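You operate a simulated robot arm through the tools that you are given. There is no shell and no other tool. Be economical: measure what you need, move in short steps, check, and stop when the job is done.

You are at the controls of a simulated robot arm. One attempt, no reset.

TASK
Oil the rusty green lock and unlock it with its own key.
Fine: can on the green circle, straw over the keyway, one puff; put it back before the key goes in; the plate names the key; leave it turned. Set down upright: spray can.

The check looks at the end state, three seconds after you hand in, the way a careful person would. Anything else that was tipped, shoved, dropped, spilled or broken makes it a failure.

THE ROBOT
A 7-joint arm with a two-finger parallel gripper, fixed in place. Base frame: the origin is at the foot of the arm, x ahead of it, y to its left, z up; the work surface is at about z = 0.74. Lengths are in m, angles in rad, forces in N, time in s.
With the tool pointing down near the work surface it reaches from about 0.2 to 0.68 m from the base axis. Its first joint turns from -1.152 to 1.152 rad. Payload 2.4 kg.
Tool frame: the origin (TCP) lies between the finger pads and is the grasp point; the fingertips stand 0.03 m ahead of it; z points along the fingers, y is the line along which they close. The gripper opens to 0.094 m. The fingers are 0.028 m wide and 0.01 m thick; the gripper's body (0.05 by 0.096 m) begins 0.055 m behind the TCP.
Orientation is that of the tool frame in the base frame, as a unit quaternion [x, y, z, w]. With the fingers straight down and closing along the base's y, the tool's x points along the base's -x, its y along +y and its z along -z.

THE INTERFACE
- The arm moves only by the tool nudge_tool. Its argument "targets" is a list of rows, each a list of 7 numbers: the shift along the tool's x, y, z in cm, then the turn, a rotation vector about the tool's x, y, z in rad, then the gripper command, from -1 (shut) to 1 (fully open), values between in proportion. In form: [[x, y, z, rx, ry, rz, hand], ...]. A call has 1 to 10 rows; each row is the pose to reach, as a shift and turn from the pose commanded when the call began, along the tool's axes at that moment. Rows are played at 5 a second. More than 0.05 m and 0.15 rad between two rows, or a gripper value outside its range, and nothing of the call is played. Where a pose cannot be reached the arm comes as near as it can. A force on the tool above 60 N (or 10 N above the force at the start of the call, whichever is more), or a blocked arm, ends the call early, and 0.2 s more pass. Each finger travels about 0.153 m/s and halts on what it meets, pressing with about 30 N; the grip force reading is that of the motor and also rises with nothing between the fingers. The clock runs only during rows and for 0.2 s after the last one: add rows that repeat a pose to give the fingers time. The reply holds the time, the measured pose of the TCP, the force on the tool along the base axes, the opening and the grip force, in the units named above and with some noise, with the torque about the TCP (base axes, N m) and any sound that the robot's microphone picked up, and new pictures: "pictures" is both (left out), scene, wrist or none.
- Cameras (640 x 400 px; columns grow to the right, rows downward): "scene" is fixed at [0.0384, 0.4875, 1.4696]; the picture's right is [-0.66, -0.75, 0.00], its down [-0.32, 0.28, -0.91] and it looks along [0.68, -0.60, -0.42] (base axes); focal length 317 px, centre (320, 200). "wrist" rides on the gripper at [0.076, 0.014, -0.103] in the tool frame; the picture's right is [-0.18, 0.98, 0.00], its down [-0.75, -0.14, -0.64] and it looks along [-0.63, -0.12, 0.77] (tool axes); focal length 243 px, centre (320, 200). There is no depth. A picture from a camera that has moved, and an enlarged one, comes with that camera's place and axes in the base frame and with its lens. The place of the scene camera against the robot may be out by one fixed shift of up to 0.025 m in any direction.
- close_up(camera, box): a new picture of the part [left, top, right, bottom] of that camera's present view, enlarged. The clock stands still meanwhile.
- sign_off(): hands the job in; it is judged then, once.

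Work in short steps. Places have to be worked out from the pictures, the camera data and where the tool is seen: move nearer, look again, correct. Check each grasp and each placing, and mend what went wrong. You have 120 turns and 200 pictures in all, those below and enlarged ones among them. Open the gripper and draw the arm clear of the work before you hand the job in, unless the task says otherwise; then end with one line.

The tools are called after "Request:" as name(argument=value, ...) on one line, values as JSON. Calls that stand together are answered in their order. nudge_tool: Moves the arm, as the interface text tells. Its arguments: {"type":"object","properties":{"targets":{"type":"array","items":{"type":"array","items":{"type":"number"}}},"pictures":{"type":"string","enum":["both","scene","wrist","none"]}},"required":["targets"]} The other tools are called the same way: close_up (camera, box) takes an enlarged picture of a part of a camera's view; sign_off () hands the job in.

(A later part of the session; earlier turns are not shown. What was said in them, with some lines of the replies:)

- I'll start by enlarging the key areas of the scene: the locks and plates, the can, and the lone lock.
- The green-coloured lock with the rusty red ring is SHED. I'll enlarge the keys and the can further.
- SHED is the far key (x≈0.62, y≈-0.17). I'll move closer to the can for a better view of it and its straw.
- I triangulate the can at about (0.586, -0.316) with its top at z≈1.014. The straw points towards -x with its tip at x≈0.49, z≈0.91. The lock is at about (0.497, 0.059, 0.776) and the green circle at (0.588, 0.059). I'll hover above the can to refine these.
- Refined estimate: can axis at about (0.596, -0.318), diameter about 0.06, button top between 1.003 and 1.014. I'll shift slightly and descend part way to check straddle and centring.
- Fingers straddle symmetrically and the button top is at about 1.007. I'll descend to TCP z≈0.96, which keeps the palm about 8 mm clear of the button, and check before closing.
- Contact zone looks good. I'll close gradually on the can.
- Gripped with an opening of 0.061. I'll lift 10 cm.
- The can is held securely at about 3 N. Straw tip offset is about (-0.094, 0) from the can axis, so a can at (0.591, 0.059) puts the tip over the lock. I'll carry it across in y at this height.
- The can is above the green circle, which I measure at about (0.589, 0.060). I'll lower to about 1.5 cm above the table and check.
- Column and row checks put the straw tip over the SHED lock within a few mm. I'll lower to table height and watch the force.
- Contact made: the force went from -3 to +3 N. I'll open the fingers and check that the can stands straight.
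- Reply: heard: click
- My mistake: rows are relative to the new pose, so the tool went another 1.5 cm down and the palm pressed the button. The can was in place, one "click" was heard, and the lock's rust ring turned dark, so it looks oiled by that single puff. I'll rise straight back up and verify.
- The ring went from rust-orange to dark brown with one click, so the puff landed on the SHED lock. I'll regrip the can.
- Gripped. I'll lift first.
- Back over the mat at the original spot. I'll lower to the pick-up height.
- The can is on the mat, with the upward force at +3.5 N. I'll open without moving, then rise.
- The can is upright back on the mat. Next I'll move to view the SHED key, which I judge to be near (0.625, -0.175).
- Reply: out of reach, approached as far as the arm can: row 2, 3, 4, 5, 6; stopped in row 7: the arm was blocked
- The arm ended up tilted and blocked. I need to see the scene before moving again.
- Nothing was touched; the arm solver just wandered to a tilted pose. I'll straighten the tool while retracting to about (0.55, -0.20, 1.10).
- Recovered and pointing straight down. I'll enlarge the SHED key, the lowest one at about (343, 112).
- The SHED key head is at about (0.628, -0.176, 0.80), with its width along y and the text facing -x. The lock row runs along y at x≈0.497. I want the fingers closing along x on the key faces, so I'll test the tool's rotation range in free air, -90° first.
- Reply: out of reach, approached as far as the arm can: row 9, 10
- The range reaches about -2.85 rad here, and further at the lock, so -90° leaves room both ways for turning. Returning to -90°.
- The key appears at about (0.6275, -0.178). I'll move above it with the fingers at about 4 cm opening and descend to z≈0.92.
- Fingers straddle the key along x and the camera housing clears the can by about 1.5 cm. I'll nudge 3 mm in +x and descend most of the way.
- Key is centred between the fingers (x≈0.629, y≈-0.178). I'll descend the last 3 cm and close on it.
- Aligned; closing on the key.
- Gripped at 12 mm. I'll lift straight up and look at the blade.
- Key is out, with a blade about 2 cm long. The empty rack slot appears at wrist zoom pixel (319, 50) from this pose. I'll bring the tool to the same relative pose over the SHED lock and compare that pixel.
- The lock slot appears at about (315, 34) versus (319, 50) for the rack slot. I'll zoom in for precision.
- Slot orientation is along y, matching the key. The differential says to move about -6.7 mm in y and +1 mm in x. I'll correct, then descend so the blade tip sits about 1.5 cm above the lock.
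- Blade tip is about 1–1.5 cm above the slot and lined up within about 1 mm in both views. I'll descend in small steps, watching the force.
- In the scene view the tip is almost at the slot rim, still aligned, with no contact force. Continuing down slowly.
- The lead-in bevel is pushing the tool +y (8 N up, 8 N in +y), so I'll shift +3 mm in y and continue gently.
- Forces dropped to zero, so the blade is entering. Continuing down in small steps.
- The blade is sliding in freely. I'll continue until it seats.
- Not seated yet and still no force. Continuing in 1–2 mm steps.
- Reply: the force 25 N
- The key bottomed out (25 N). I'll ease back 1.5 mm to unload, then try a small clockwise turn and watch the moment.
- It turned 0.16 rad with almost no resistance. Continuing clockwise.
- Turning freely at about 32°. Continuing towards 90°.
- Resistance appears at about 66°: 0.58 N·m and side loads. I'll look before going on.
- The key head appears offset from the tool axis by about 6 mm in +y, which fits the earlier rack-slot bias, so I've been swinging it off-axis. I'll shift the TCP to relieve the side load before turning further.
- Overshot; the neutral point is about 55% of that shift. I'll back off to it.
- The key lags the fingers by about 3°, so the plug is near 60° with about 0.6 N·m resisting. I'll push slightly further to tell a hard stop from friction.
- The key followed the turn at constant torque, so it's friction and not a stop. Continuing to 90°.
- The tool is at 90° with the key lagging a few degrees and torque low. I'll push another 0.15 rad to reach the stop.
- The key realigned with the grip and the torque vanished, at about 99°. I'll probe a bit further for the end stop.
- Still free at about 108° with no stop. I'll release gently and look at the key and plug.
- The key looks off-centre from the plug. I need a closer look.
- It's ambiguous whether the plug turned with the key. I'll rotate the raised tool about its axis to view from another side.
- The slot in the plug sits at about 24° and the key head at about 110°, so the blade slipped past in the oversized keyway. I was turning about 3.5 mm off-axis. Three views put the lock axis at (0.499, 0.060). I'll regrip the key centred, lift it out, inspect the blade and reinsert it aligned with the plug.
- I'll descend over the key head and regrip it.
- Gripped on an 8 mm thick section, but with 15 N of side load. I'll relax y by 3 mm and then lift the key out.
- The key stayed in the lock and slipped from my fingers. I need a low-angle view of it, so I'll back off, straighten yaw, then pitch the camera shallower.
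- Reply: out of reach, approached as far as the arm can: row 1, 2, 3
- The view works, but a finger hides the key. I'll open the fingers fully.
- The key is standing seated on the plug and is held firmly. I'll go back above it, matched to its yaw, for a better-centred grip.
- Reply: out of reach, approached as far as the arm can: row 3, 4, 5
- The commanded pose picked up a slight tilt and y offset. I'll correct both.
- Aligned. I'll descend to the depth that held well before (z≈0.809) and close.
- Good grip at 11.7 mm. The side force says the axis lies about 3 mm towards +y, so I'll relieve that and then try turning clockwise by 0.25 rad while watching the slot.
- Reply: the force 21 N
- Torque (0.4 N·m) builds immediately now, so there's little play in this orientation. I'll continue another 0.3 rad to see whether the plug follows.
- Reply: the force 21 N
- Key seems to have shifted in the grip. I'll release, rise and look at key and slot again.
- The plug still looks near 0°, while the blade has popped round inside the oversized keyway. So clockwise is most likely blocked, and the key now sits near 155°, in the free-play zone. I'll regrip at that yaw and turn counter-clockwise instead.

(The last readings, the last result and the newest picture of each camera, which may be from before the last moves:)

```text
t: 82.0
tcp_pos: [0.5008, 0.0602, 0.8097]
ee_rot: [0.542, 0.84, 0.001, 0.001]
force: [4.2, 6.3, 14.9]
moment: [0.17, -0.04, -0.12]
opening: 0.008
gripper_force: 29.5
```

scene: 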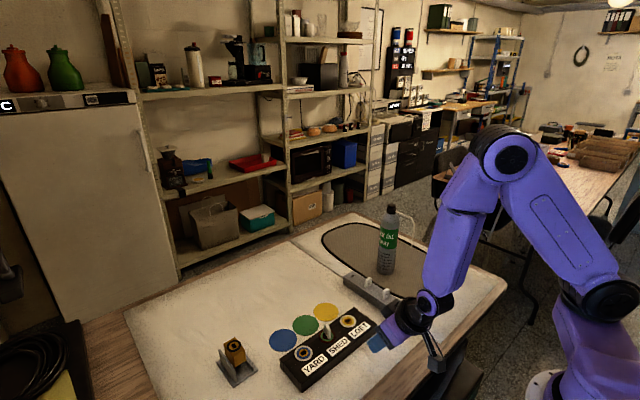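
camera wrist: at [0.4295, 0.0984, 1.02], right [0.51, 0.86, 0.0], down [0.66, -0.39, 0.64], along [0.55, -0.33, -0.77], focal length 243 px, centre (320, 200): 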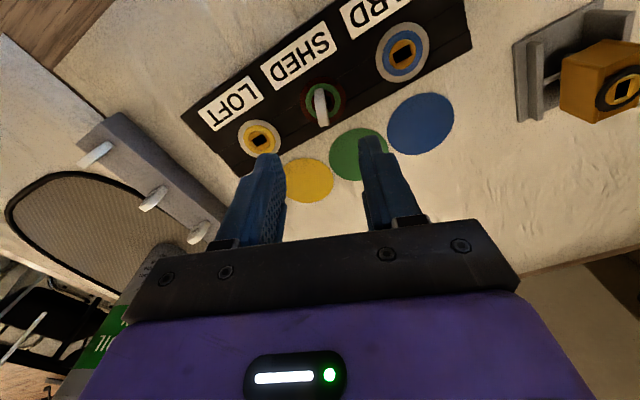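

Gripped at 8 mm, and the key now sits deeper than before. I'll ease up 1.5 mm and turn counter-clockwise gently.

Request:
nudge_tool(targets=[[0, 0, -0.15, 0, 0, 0, -1], [0, 0, -0.15, 0, 0, -0.08, -1], [0, 0, -0.15, 0, 0, -0.16, -1], [0, 0, -0.15, 0, 0, -0.24, -1], [0, 0, -0.15, 0, 0, -0.24, -1]], pictures="none")

```text
t: 83.2
tcp_pos: [0.4996, 0.0595, 0.8111]
ee_rot: [0.438, 0.899, 0.001, 0.0]
force: [10.4, 7.1, 15.7]
moment: [0.62, 1.2, -0.55]
opening: 0.0088
gripper_force: 30.2
```

Request:
nudge_tool(targets=[[0, 0, 0, 0, 0, -0.08, -1], [0, 0, 0, 0, 0, -0.16, -1], [0, 0, 0, 0, 0, -0.24, -1], [0, 0, 0, 0, 0, -0.24, -1]], pictures="none")

Request:
close_up(camera="wrist", box=[265, 90, 375, 200])

```text
t: 84.2
tcp_pos: [0.4997, 0.0588, 0.811]
ee_rot: [0.327, 0.945, 0.002, 0.0]
force: [1.8, 11.0, 30.3]
moment: [0.78, -1.56, -0.41]
opening: 0.0091
gripper_force: 29.7
```

```text
3.64 times, centred on (320, 145) of wrist
camera zoom: at [0.4477, 0.1187, 0.914], right [0.75, 0.66, 0.0], down [0.5, -0.58, 0.64], along [0.42, -0.48, -0.77], focal length 882 px, centre (320, 400)
```

zoom: 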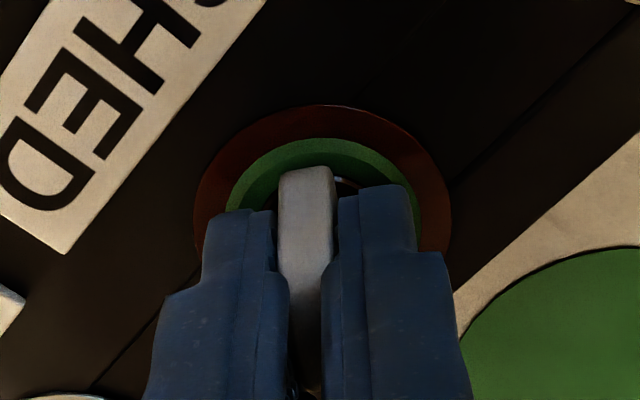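

Turning here cams the key upward (30 N), which tells me the blade was never fully seated. It needs to line up with the slot (near 180°) and drop to full depth before turning. I'll rotate clockwise to alignment.

Request:
nudge_tool(targets=[[0, 0, 0, 0, 0, 0.12, -1], [0, 0, 0, 0, 0, 0.24, -1], [0, 0, 0, 0, 0, 0.36, -1], [0, 0, 0, 0, 0, 0.48, -1], [0, 0, 0, 0, 0, 0.6, -1], [0, 0, 0, 0, 0, 0.72, -1], [0, 0, 0, 0, 0, 0.84, -1], [0, 0, 0, 0, 0, 0.92, -1], [0, 0, 0, 0, 0, 0.92, -1]], pictures="none")

```text
t: 86.2
tcp_pos: [0.4995, 0.0596, 0.8103]
ee_rot: [0.714, 0.701, 0.0, 0.0]
force: [7.0, 1.4, 12.9]
moment: [0.0, -0.25, -0.04]
opening: 0.0077
gripper_force: 29.6
```

Aligned with no torque. I'll lift the key straight out now so I can inspect both blade and plug cleanly.

Request:
nudge_tool(targets=[[0, 0, -1, 0, 0, 0, -1], [0, 0, -3, 0, 0, 0, -1], [0, 0, -6, 0, 0, 0, -1], [0, 0, -10, 0, 0, 0, -1], [0, 0, -10, 0, 0, 0, -1]], pictures="none")

Request:
close_up(camera="wrist", box=[275, 75, 365, 165])

Request:
close_up(camera="scene", box=[300, 280, 350, 345])

```text
t: 87.4
tcp_pos: [0.4979, 0.0594, 0.9122]
ee_rot: [0.713, 0.701, 0.0, 0.0]
force: [-0.2, 0.2, -0.2]
moment: [0.01, 0.0, -0.02]
opening: 0.0
gripper_force: 30.2
```

```text
4.44 times, centred on (320, 120) of wrist
camera zoom: at [0.5133, 0.1363, 1.0149], right [0.98, -0.2, 0.0], down [-0.15, -0.75, 0.64], along [-0.13, -0.63, -0.77], focal length 1078 px, centre (320, 556)
```

zoom: 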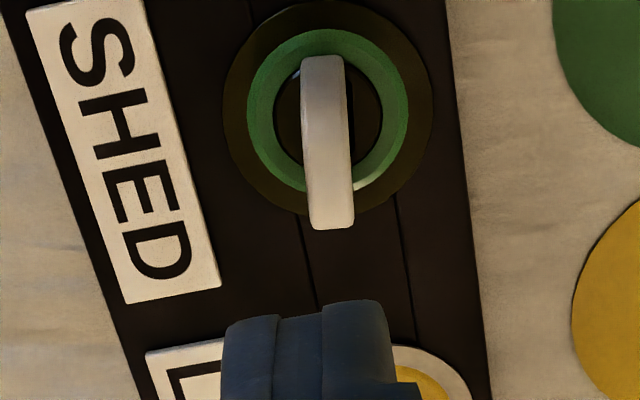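

```text
6.15 times, centred on (325, 312) of scene
camera zoom: at [0.0384, 0.4875, 1.4696], right [-0.66, -0.75, 0.0], down [-0.32, 0.28, -0.91], along [0.68, -0.6, -0.42], focal length 1950 px, centre (289, -492)
```

zoom: 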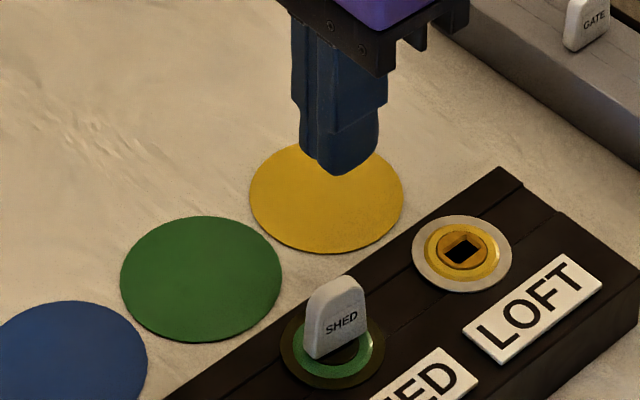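

Interesting: the lock's ring has faded further from dark red to olive, so the oil has been soaking in. The key is now parallel with the slot and held. I'll regrip and try turning again.

Request:
nudge_tool(targets=[[0, 0, 0, 0, 0, 0, 0], [0, 0, 3, 0, 0, 0, 0], [0, 0, 7, 0, 0, 0, -0.1], [0, 0, 10.1, 0, 0, 0, -0.1], [0, 0, 10.1, 0, 0, 0, -0.1], [0, 0, 10.1, 0, 0, 0, -0.6], [0, 0, 10.1, 0, 0, 0, -0.8], [0, 0, 10.1, 0, 0, 0, -1], [0, 0, 10.1, 0, 0, 0, -1]], pictures="none")

Request:
close_up(camera="wrist", box=[265, 90, 375, 200])

Request:
close_up(camera="scene", box=[305, 300, 350, 350])

```text
t: 89.4
tcp_pos: [0.4988, 0.0589, 0.8118]
ee_rot: [0.713, 0.701, 0.002, 0.001]
force: [6.2, -3.0, 15.4]
moment: [-0.09, -0.15, -0.04]
opening: 0.0079
gripper_force: 29.9
```

```text
3.64 times, centred on (320, 145) of wrist
camera zoom: at [0.5131, 0.1364, 0.9138], right [0.98, -0.2, 0.0], down [-0.16, -0.75, 0.64], along [-0.13, -0.63, -0.77], focal length 882 px, centre (320, 400)
```

zoom: 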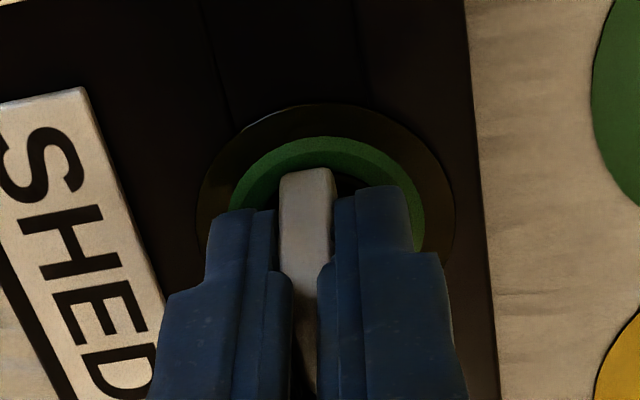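

```text
8.00 times, centred on (328, 325) of scene
camera zoom: at [0.0382, 0.4874, 1.4697], right [-0.66, -0.75, 0.0], down [-0.32, 0.28, -0.91], along [0.68, -0.6, -0.42], focal length 2535 px, centre (260, -800)
```

zoom: 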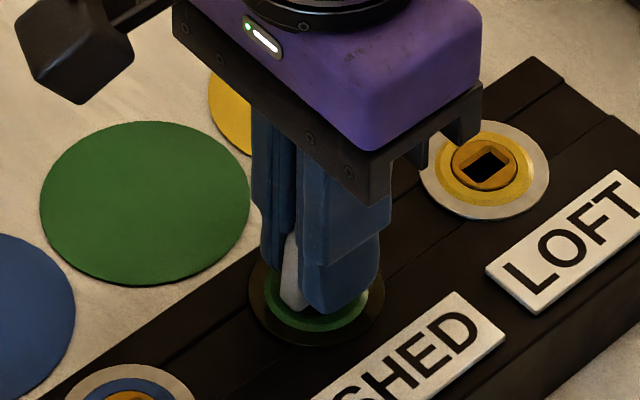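

The upward push means the pads are pinching the head too high. I'll open slightly, go 4 mm lower and close again.

Request:
nudge_tool(targets=[[0, 0, -0.2, 0, 0, 0, -0.6], [0, 0, 0.1, 0, 0, 0, -0.4], [0, 0, 0.35, 0, 0, 0, -0.4], [0, 0, 0.35, 0, 0, 0, -0.4]], pictures="none")

Request:
nudge_tool(targets=[[0, 0, 0, 0, 0, 0, -0.7], [0, 0, 0, 0, 0, 0, -1], [0, 0, 0, 0, 0, 0, -1], [0, 0, 0, 0, 0, 0, -1]], pictures="none")

```text
t: 90.4
tcp_pos: [0.4985, 0.0597, 0.8058]
ee_rot: [0.714, 0.701, 0.0, 0.0]
force: [0.2, -0.8, 1.0]
moment: [0.02, -0.01, 0.02]
opening: 0.0282
gripper_force: 0.0
```

```text
t: 91.4
tcp_pos: [0.5002, 0.0598, 0.8055]
ee_rot: [0.713, 0.701, 0.001, 0.0]
force: [12.5, 0.7, -6.4]
moment: [0.2, -0.45, -0.01]
opening: 0.0179
gripper_force: 45.5
```

The fingertips are catching on the lock's raised ring at this depth. I'll reopen and come up 2.5 mm.

Request:
nudge_tool(targets=[[0, 0, 0, 0, 0, 0, -0.4], [0, 0, -0.25, 0, 0, 0, -0.4], [0, 0, -0.25, 0, 0, 0, -0.7], [0, 0, -0.25, 0, 0, 0, -1], [0, 0, -0.25, 0, 0, 0, -1], [0, 0, -0.25, 0, 0, 0, -1]], pictures="none")

Request:
close_up(camera="wrist", box=[265, 90, 375, 200])

```text
t: 92.8
tcp_pos: [0.5002, 0.06, 0.809]
ee_rot: [0.713, 0.701, 0.0, 0.001]
force: [1.3, 0.4, 0.0]
moment: [-0.01, 0.0, 0.0]
opening: 0.012
gripper_force: 30.6
```

```text
3.64 times, centred on (320, 145) of wrist
camera zoom: at [0.5135, 0.1359, 0.9113], right [0.98, -0.2, 0.0], down [-0.15, -0.75, 0.64], along [-0.13, -0.63, -0.77], focal length 882 px, centre (320, 400)
```

zoom: 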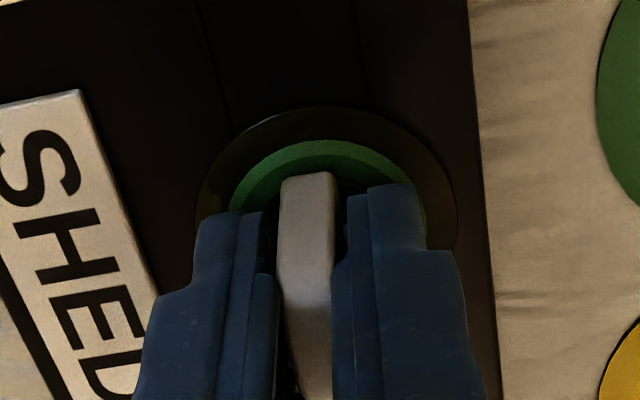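

Clean grip with zero forces, centred on the lock axis. Now turning counter-clockwise step by step.

Request:
nudge_tool(targets=[[0, 0, 0, 0, 0, -0.12, -1], [0, 0, 0, 0, 0, -0.24, -1], [0, 0, 0, 0, 0, -0.36, -1], [0, 0, 0, 0, 0, -0.48, -1], [0, 0, 0, 0, 0, -0.48, -1]], pictures="none")

Request:
nudge_tool(targets=[[0, 0, 0, 0, 0, -0.08, -1], [0, 0, 0, 0, 0, -0.16, -1], [0, 0, 0, 0, 0, -0.24, -1], [0, 0, 0, 0, 0, -0.24, -1]], pictures="none")

```text
t: 94.0
tcp_pos: [0.5009, 0.0594, 0.8086]
ee_rot: [0.525, 0.851, 0.0, 0.0]
force: [5.8, 1.2, 1.5]
moment: [0.05, 0.1, -0.24]
opening: 0.0118
gripper_force: 29.8
```

```text
t: 95.0
tcp_pos: [0.5002, 0.0586, 0.8104]
ee_rot: [0.419, 0.908, 0.001, 0.002]
force: [3.7, 7.0, 32.8]
moment: [0.48, 1.69, -0.58]
opening: 0.0107
gripper_force: 29.5
```

Counter-clockwise is blocked and cams the key up. I'll go back to alignment and try clockwise again now that the oil has soaked in.

Request:
nudge_tool(targets=[[0, 0, 0, 0, 0, 0.12, -1], [0, 0, 0, 0, 0, 0.24, -1], [0, 0, 0, 0, 0, 0.36, -1], [0, 0, 0, 0, 0, 0.48, -1], [0, 0, 0, 0, 0, 0.6, -1], [0, 0, 0, 0, 0, 0.72, -1], [0, 0, 0, 0, 0, 0.72, -1]], pictures="none")

Request:
nudge_tool(targets=[[0, 0, 0, 0, 0, 0.12, -1], [0, 0, 0, 0, 0, 0.24, -1], [0, 0, 0, 0, 0, 0.36, -1], [0, 0, 0, 0, 0, 0.48, -1], [0, 0, 0, 0, 0, 0.48, -1]], pictures="none")

```text
t: 96.6
tcp_pos: [0.4999, 0.0594, 0.8098]
ee_rot: [0.713, 0.701, 0.001, 0.0]
force: [1.9, -1.6, 36.3]
moment: [-0.22, -0.16, -0.06]
opening: 0.0097
gripper_force: 29.8
```

```text
t: 97.8
tcp_pos: [0.5002, 0.0597, 0.8087]
ee_rot: [0.86, 0.51, 0.002, 0.0]
force: [6.2, 0.0, 25.2]
moment: [-0.15, -0.22, -0.08]
opening: 0.0095
gripper_force: 30.4
```

Clockwise is free so far, up to about 28° past alignment. Continuing.

Request:
nudge_tool(targets=[[0, 0, 0, 0, 0, 0.12, -1], [0, 0, 0, 0, 0, 0.24, -1], [0, 0, 0, 0, 0, 0.36, -1], [0, 0, 0, 0, 0, 0.48, -1], [0, 0, 0, 0, 0, 0.48, -1]], pictures="none")

Request:
close_up(camera="wrist", box=[265, 90, 375, 200])

Request:
close_up(camera="scene", box=[305, 300, 350, 350])

```text
t: 99.0
tcp_pos: [0.4992, 0.0599, 0.81]
ee_rot: [0.956, 0.292, 0.001, -0.001]
force: [-1.4, 6.9, 34.4]
moment: [0.21, 0.09, -0.02]
opening: 0.0096
gripper_force: 30.0
```

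```text
3.64 times, centred on (320, 145) of wrist
camera zoom: at [0.5693, 0.0912, 0.9125], right [0.4, -0.92, 0.0], down [-0.7, -0.3, 0.64], along [-0.59, -0.25, -0.77], focal length 882 px, centre (320, 400)
```

zoom: 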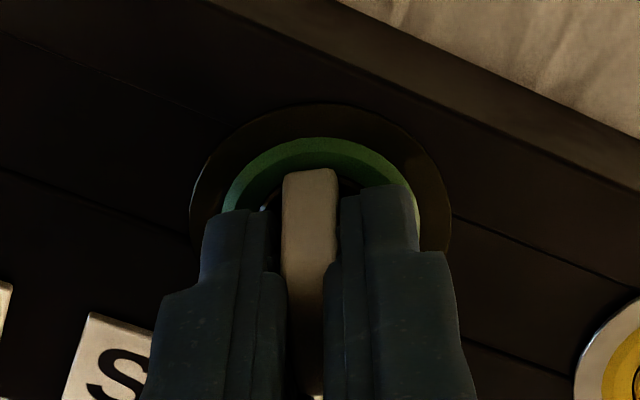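

```text
8.00 times, centred on (328, 325) of scene
camera zoom: at [0.0377, 0.4876, 1.4696], right [-0.66, -0.75, 0.0], down [-0.32, 0.28, -0.91], along [0.68, -0.6, -0.42], focal length 2535 px, centre (260, -800)
```

zoom: 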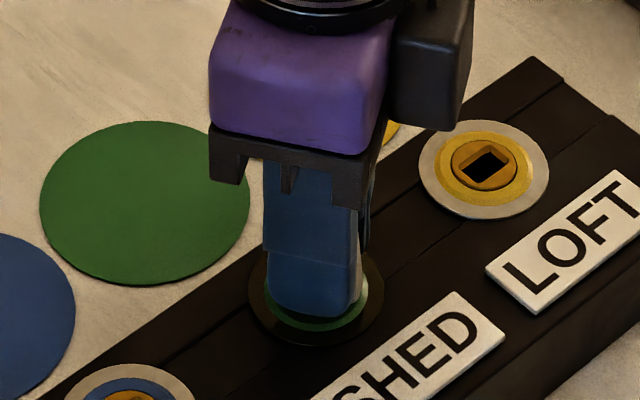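

55° past alignment with no torque, which is beyond the play, so the plug should be turning freely. Continuing clockwise.

Request:
nudge_tool(targets=[[0, 0, 0, 0, 0, 0.12, -1], [0, 0, 0, 0, 0, 0.24, -1], [0, 0, 0, 0, 0, 0.36, -1], [0, 0, 0, 0, 0, 0.48, -1], [0, 0, 0, 0, 0, 0.48, -1]], pictures="none")

```text
t: 100.2
tcp_pos: [0.5001, 0.0588, 0.8104]
ee_rot: [0.998, 0.056, 0.001, 0.0]
force: [-5.4, 4.8, 39.9]
moment: [0.23, 0.4, -0.01]
opening: 0.0095
gripper_force: 30.0
```

Request:
nudge_tool(targets=[[0, 0, 0, 0, 0, 0.1, -1], [0, 0, 0, 0, 0, 0.2, -1], [0, 0, 0, 0, 0, 0.2, -1]], pictures="none")

Request:
close_up(camera="wrist", box=[265, 90, 375, 200])

```text
t: 100.6
tcp_pos: [0.5006, 0.0613, 0.8104]
ee_rot: [0.999, 0.035, -0.007, 0.001]
force: [-8.9, -4.8, 19.3]
moment: [-0.28, 0.27, -0.02]
opening: 0.0094
gripper_force: 29.7
stopped in row 1: the force on the tool passed its limit at 81 N (the readings are from after the stop); the commanded pose is now the measured one
```

```text
3.64 times, centred on (320, 145) of wrist
camera zoom: at [0.5786, 0.0537, 0.9116], right [-0.12, -0.99, 0.01], down [-0.75, 0.09, 0.65], along [-0.65, 0.07, -0.76], focal length 882 px, centre (320, 400)
```

zoom: 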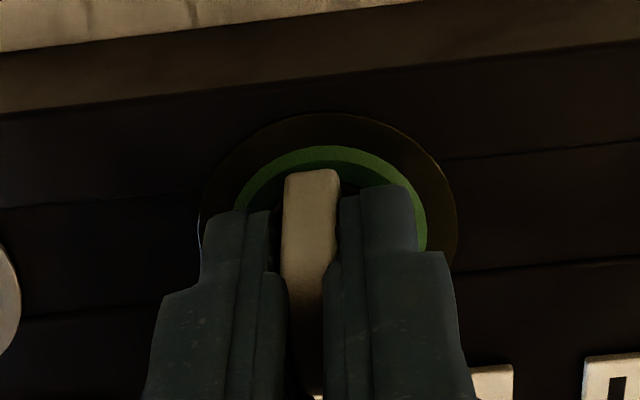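

I've hit the wrist limit at about 85° past alignment. I'll release, rise and inspect key and slot.

Request:
nudge_tool(targets=[[0, 0, 0, 0, 0, 0, -0.6], [0, 0, 0, 0, 0, 0, -0.1], [0, 0, -3, 0, 0, 0, 0], [0, 0, -7, 0, 0, 0, 0], [0, 0, -10, 0, 0, 0, 0], [0, 0, -10, 0, 0, 0, 0]], pictures="none")

Request:
close_up(camera="wrist", box=[290, 75, 350, 135])

Request:
close_up(camera="scene", box=[313, 315, 343, 345])

```text
t: 102.0
tcp_pos: [0.5026, 0.0645, 0.9114]
ee_rot: [0.999, 0.036, -0.006, 0.0]
force: [-1.2, 0.1, -0.4]
moment: [-0.01, 0.02, 0.02]
opening: 0.047
gripper_force: 0.0
```

```text
6.67 times, centred on (320, 105) of wrist
camera zoom: at [0.5796, 0.0567, 1.0124], right [-0.11, -0.99, 0.0], down [-0.75, 0.09, 0.65], along [-0.65, 0.07, -0.76], focal length 1618 px, centre (320, 833)
```

zoom: 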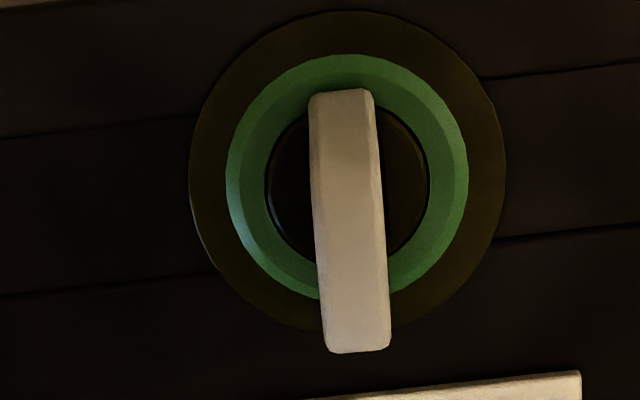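

```text
13.33 times, centred on (328, 330) of scene
camera zoom: at [0.0384, 0.4875, 1.4696], right [-0.66, -0.75, 0.0], down [-0.32, 0.28, -0.91], along [0.68, -0.6, -0.42], focal length 4224 px, centre (213, -1533)
```

zoom: 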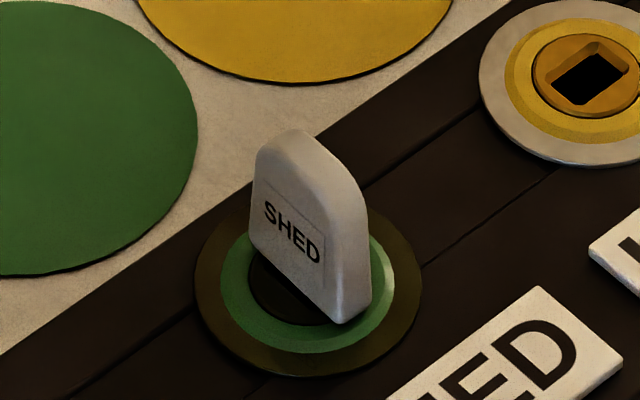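

The slot is now hidden squarely under the head with plain plug on both sides, so the plug has turned with the key by about 88°. To be sure it's fully turned, I'll unwind the empty tool by 180° and nudge the key to its stop.

Request:
nudge_tool(targets=[[0, 0, 0, 0, 0, -0.15, 0], [0, 0, 0, 0, 0, -0.3, 0], [0, 0, 0, 0, 0, -0.45, 0], [0, 0, 0, 0, 0, -0.6, 0], [0, 0, 0, 0, 0, -0.75, 0], [0, 0, 0, 0, 0, -0.9, 0], [0, 0, 0, 0, 0, -1.05, 0], [0, 0, 0, 0, 0, -1.2, 0], [0, 0, 0, 0, 0, -1.35, 0], [0, 0, 0, 0, 0, -1.5, 0]], pictures="none")

Request:
nudge_tool(targets=[[0, 0, 0, 0, 0, -0.15, 0], [0, 0, 0, 0, 0, -0.3, 0], [0, 0, 0, 0, 0, -0.45, 0], [0, 0, 0, 0, 0, -0.6, 0], [0, 0, 0, 0, 0, -0.75, 0], [0, 0, 0, 0, 0, -0.9, 0], [0, 0, 0, 0, 0, -1.05, 0], [0, 0, 0, 0, 0, -1.2, 0], [0, 0, 0, 0, 0, -1.35, 0], [0, 0, 0, 0, 0, -1.5, 0]], pictures="none")

```text
t: 104.2
tcp_pos: [0.5025, 0.0637, 0.909]
ee_rot: [0.706, 0.708, -0.005, -0.004]
force: [-1.1, -0.4, 0.4]
moment: [-0.01, 0.01, 0.02]
opening: 0.047
gripper_force: 0.0
```

```text
t: 106.4
tcp_pos: [0.5022, 0.0637, 0.9086]
ee_rot: [0.034, 0.999, -0.001, -0.006]
force: [1.0, 0.6, 0.7]
moment: [0.0, -0.02, 0.0]
opening: 0.0471
gripper_force: 0.2
```

Request:
nudge_tool(targets=[[0.18, -0.37, 0, -0.002, -0.012, -0.068, 0], [0.18, -0.37, 4, -0.002, -0.012, -0.068, -0.1], [0.18, -0.37, 8, -0.002, -0.012, -0.068, -0.1], [0.18, -0.37, 9.95, -0.002, -0.012, -0.068, -0.1], [0.18, -0.37, 9.95, -0.002, -0.012, -0.068, -0.1], [0.18, -0.37, 9.95, -0.002, -0.012, -0.068, -0.7], [0.18, -0.37, 9.95, -0.002, -0.012, -0.068, -1], [0.18, -0.37, 9.95, -0.002, -0.012, -0.068, -1]], pictures="none")

Request:
close_up(camera="wrist", box=[265, 90, 375, 200])

```text
t: 108.2
tcp_pos: [0.4988, 0.0595, 0.8117]
ee_rot: [0.001, 1.0, -0.001, 0.001]
force: [1.1, 4.0, 5.5]
moment: [0.19, -0.03, -0.02]
opening: 0.008
gripper_force: 30.4
```

```text
3.64 times, centred on (320, 145) of wrist
camera zoom: at [0.4222, 0.0748, 0.9139], right [0.19, 0.98, 0.0], down [0.75, -0.14, 0.64], along [0.63, -0.12, -0.77], focal length 882 px, centre (320, 400)
```

zoom: 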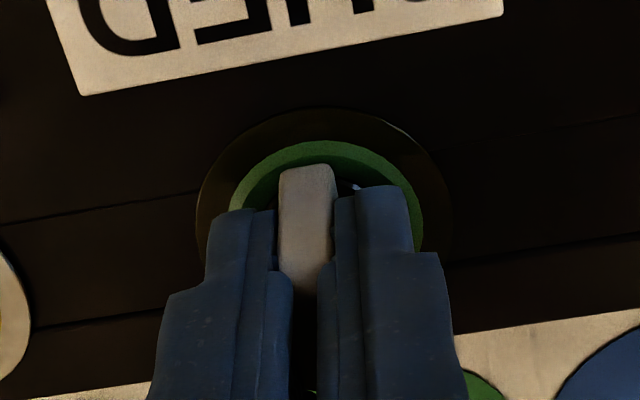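

Gripped, though a bit high, which is fine for a light turn. I'll turn clockwise in small steps to find the stop.

Request:
nudge_tool(targets=[[0, 0, 0, 0, 0, 0.06, -1], [0, 0, 0, 0, 0, 0.12, -1], [0, 0, 0, 0, 0, 0.18, -1], [0, 0, 0, 0, 0, 0.18, -1]], pictures="none")

```text
t: 109.2
tcp_pos: [0.4995, 0.0594, 0.8106]
ee_rot: [0.091, 0.996, -0.001, 0.001]
force: [-3.6, 6.2, 23.4]
moment: [0.25, 0.1, 0.01]
opening: 0.0077
gripper_force: 29.7
```

Request:
nudge_tool(targets=[[0, 0, 0, 0, 0, 0.1, -1], [0, 0, 0, 0, 0, 0.2, -1], [0, 0, 0, 0, 0, 0.3, -1], [0, 0, 0, 0, 0, 0.3, -1]], pictures="none")

Request:
close_up(camera="wrist", box=[265, 90, 375, 200])

```text
t: 110.2
tcp_pos: [0.5002, 0.0595, 0.8099]
ee_rot: [0.239, 0.971, -0.001, 0.001]
force: [-5.9, 9.3, 37.1]
moment: [-0.16, 0.22, 0.25]
opening: 0.0079
gripper_force: 29.8
```

```text
3.64 times, centred on (320, 145) of wrist
camera zoom: at [0.4383, 0.1089, 0.9131], right [0.62, 0.79, 0.0], down [0.6, -0.47, 0.64], along [0.51, -0.4, -0.76], focal length 882 px, centre (320, 400)
```

zoom: 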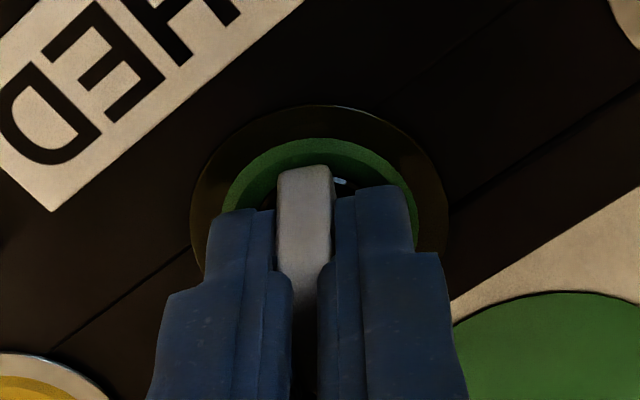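

Torque begins to build at about 117°, which is the plug's end stop plus blade play. I'll stop here, release and inspect.

Request:
nudge_tool(targets=[[0, 0, 0, 0, 0, 0, -0.6], [0, 0, 0, 0, 0, 0, -0.1], [0, 0, -3, 0, 0, 0, 0], [0, 0, -7, 0, 0, 0, 0], [0, 0, -10, 0, 0, 0, 0], [0, 0, -10, 0, 0, 0, 0]], pictures="none")

Request:
close_up(camera="wrist", box=[290, 75, 350, 135])

Request:
close_up(camera="scene", box=[313, 315, 343, 345])

```text
t: 111.6
tcp_pos: [0.5002, 0.0594, 0.9081]
ee_rot: [0.239, 0.971, -0.001, 0.0]
force: [-0.7, -0.4, 0.2]
moment: [0.0, 0.0, 0.0]
opening: 0.0471
gripper_force: 0.0
```

```text
6.67 times, centred on (320, 105) of wrist
camera zoom: at [0.4383, 0.1086, 1.0114], right [0.62, 0.79, 0.0], down [0.6, -0.47, 0.64], along [0.5, -0.4, -0.77], focal length 1618 px, centre (320, 833)
```

zoom: 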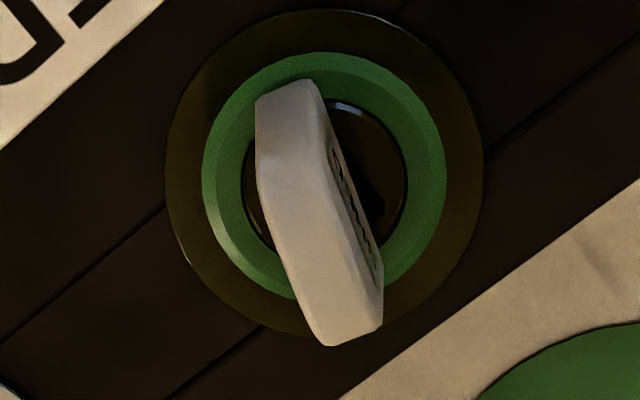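

```text
13.33 times, centred on (328, 330) of scene
camera zoom: at [0.0384, 0.4875, 1.4696], right [-0.66, -0.75, 0.0], down [-0.32, 0.28, -0.91], along [0.68, -0.6, -0.42], focal length 4224 px, centre (213, -1533)
```

zoom: 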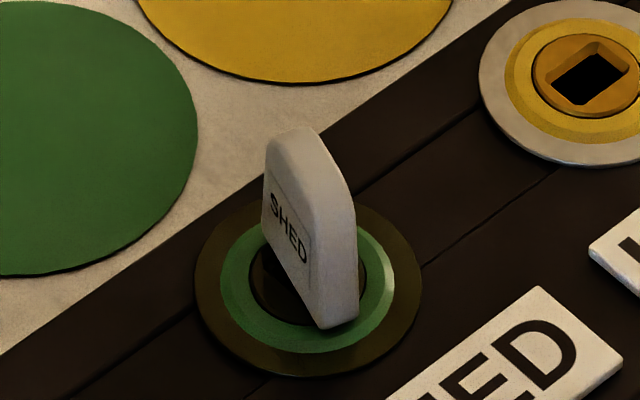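

Request:
close_up(camera="wrist", box=[308, 88, 334, 118])

```text
13.33 times, centred on (321, 103) of wrist
camera zoom: at [0.4383, 0.1086, 1.0114], right [0.62, 0.79, 0.0], down [0.6, -0.47, 0.64], along [0.5, -0.4, -0.77], focal length 3235 px, centre (307, 1493)
```

zoom: 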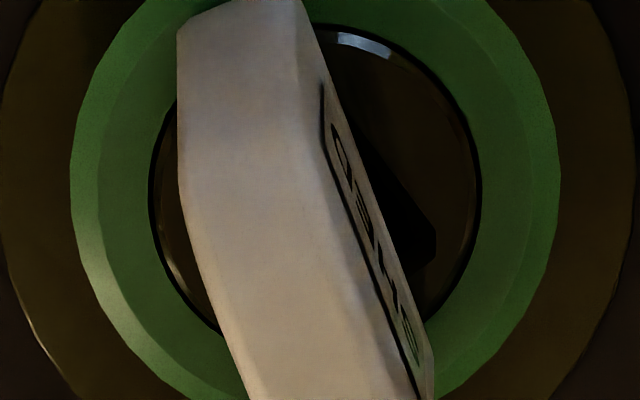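

The slot's long edge now lies along x, so the plug is turned a full 90° clockwise with the SHED key in it. I'll draw the arm clear with the gripper open and check the scene.

Request:
nudge_tool(targets=[[0, 0, -5, 0, 0, 0, 0.5], [0, 0, -10, 0, 0, 0, 1], [0, 0, -15, 0, 0, 0, 1], [3, 0, -19, 0, 0, 0, 1], [6, 0, -23, 0, 0, 0, 1], [6, 0, -23, 0, 0, 0, 1]], pictures="both")

Request:
close_up(camera="scene", box=[200, 190, 480, 395])

```text
t: 113.0
tcp_pos: [0.4461, 0.0892, 1.1399]
ee_rot: [0.238, 0.971, -0.001, 0.001]
force: [-0.3, -0.1, -0.6]
moment: [-0.01, -0.01, -0.01]
opening: 0.0941
gripper_force: 0.1
camera wrist: at [0.3851, 0.1386, 1.2433], right [0.62, 0.79, 0.0], down [0.6, -0.47, 0.64], along [0.5, -0.4, -0.77], focal length 243 px, centre (320, 200)
```

scene: 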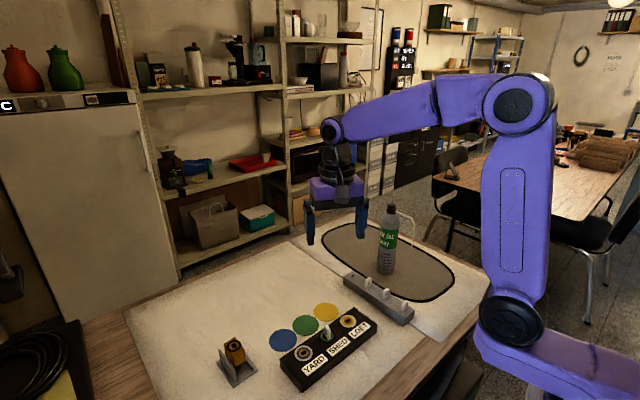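
wrist: 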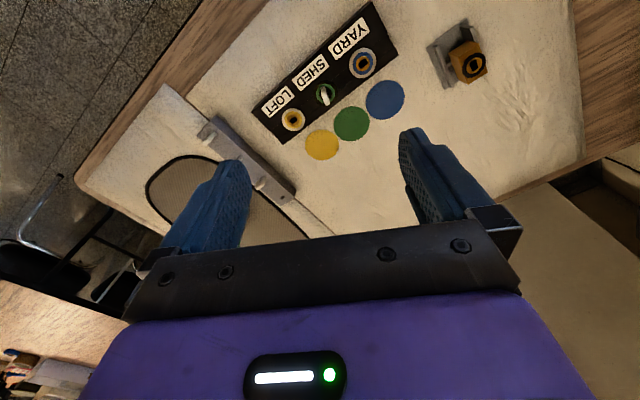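

```text
1.95 times, centred on (340, 292) of scene
camera zoom: at [0.0384, 0.4875, 1.4696], right [-0.66, -0.75, 0.0], down [-0.32, 0.28, -0.91], along [0.68, -0.6, -0.42], focal length 618 px, centre (281, 20)
```

zoom: 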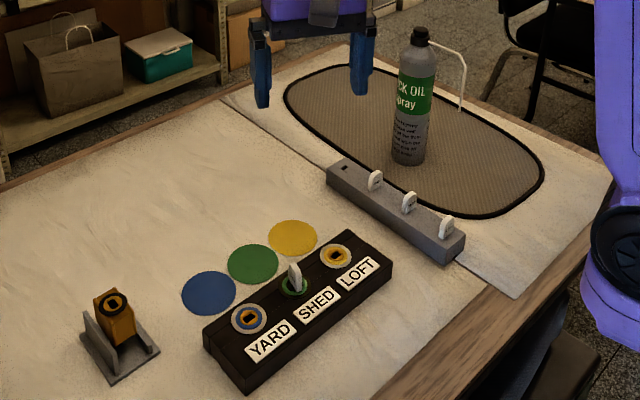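

The can is upright on its mat, the other keys are untouched, the SHED key is in its lock and turned, and the arm is clear.

Request:
sign_off()

```text
The job is handed in.
```

I oiled the green SHED lock with one puff, put the can back upright on its mat, and turned the SHED key about 90° clockwise. The key is still in the lock, and the job is handed in. The puff came from my accidentally pressing the can's button after setting the can down; one click was heard and the rust ring darkened. My first turns slipped because the blade wasn't fully seated, and no unlock sound was heard, so the turn is judged from the slot's position.
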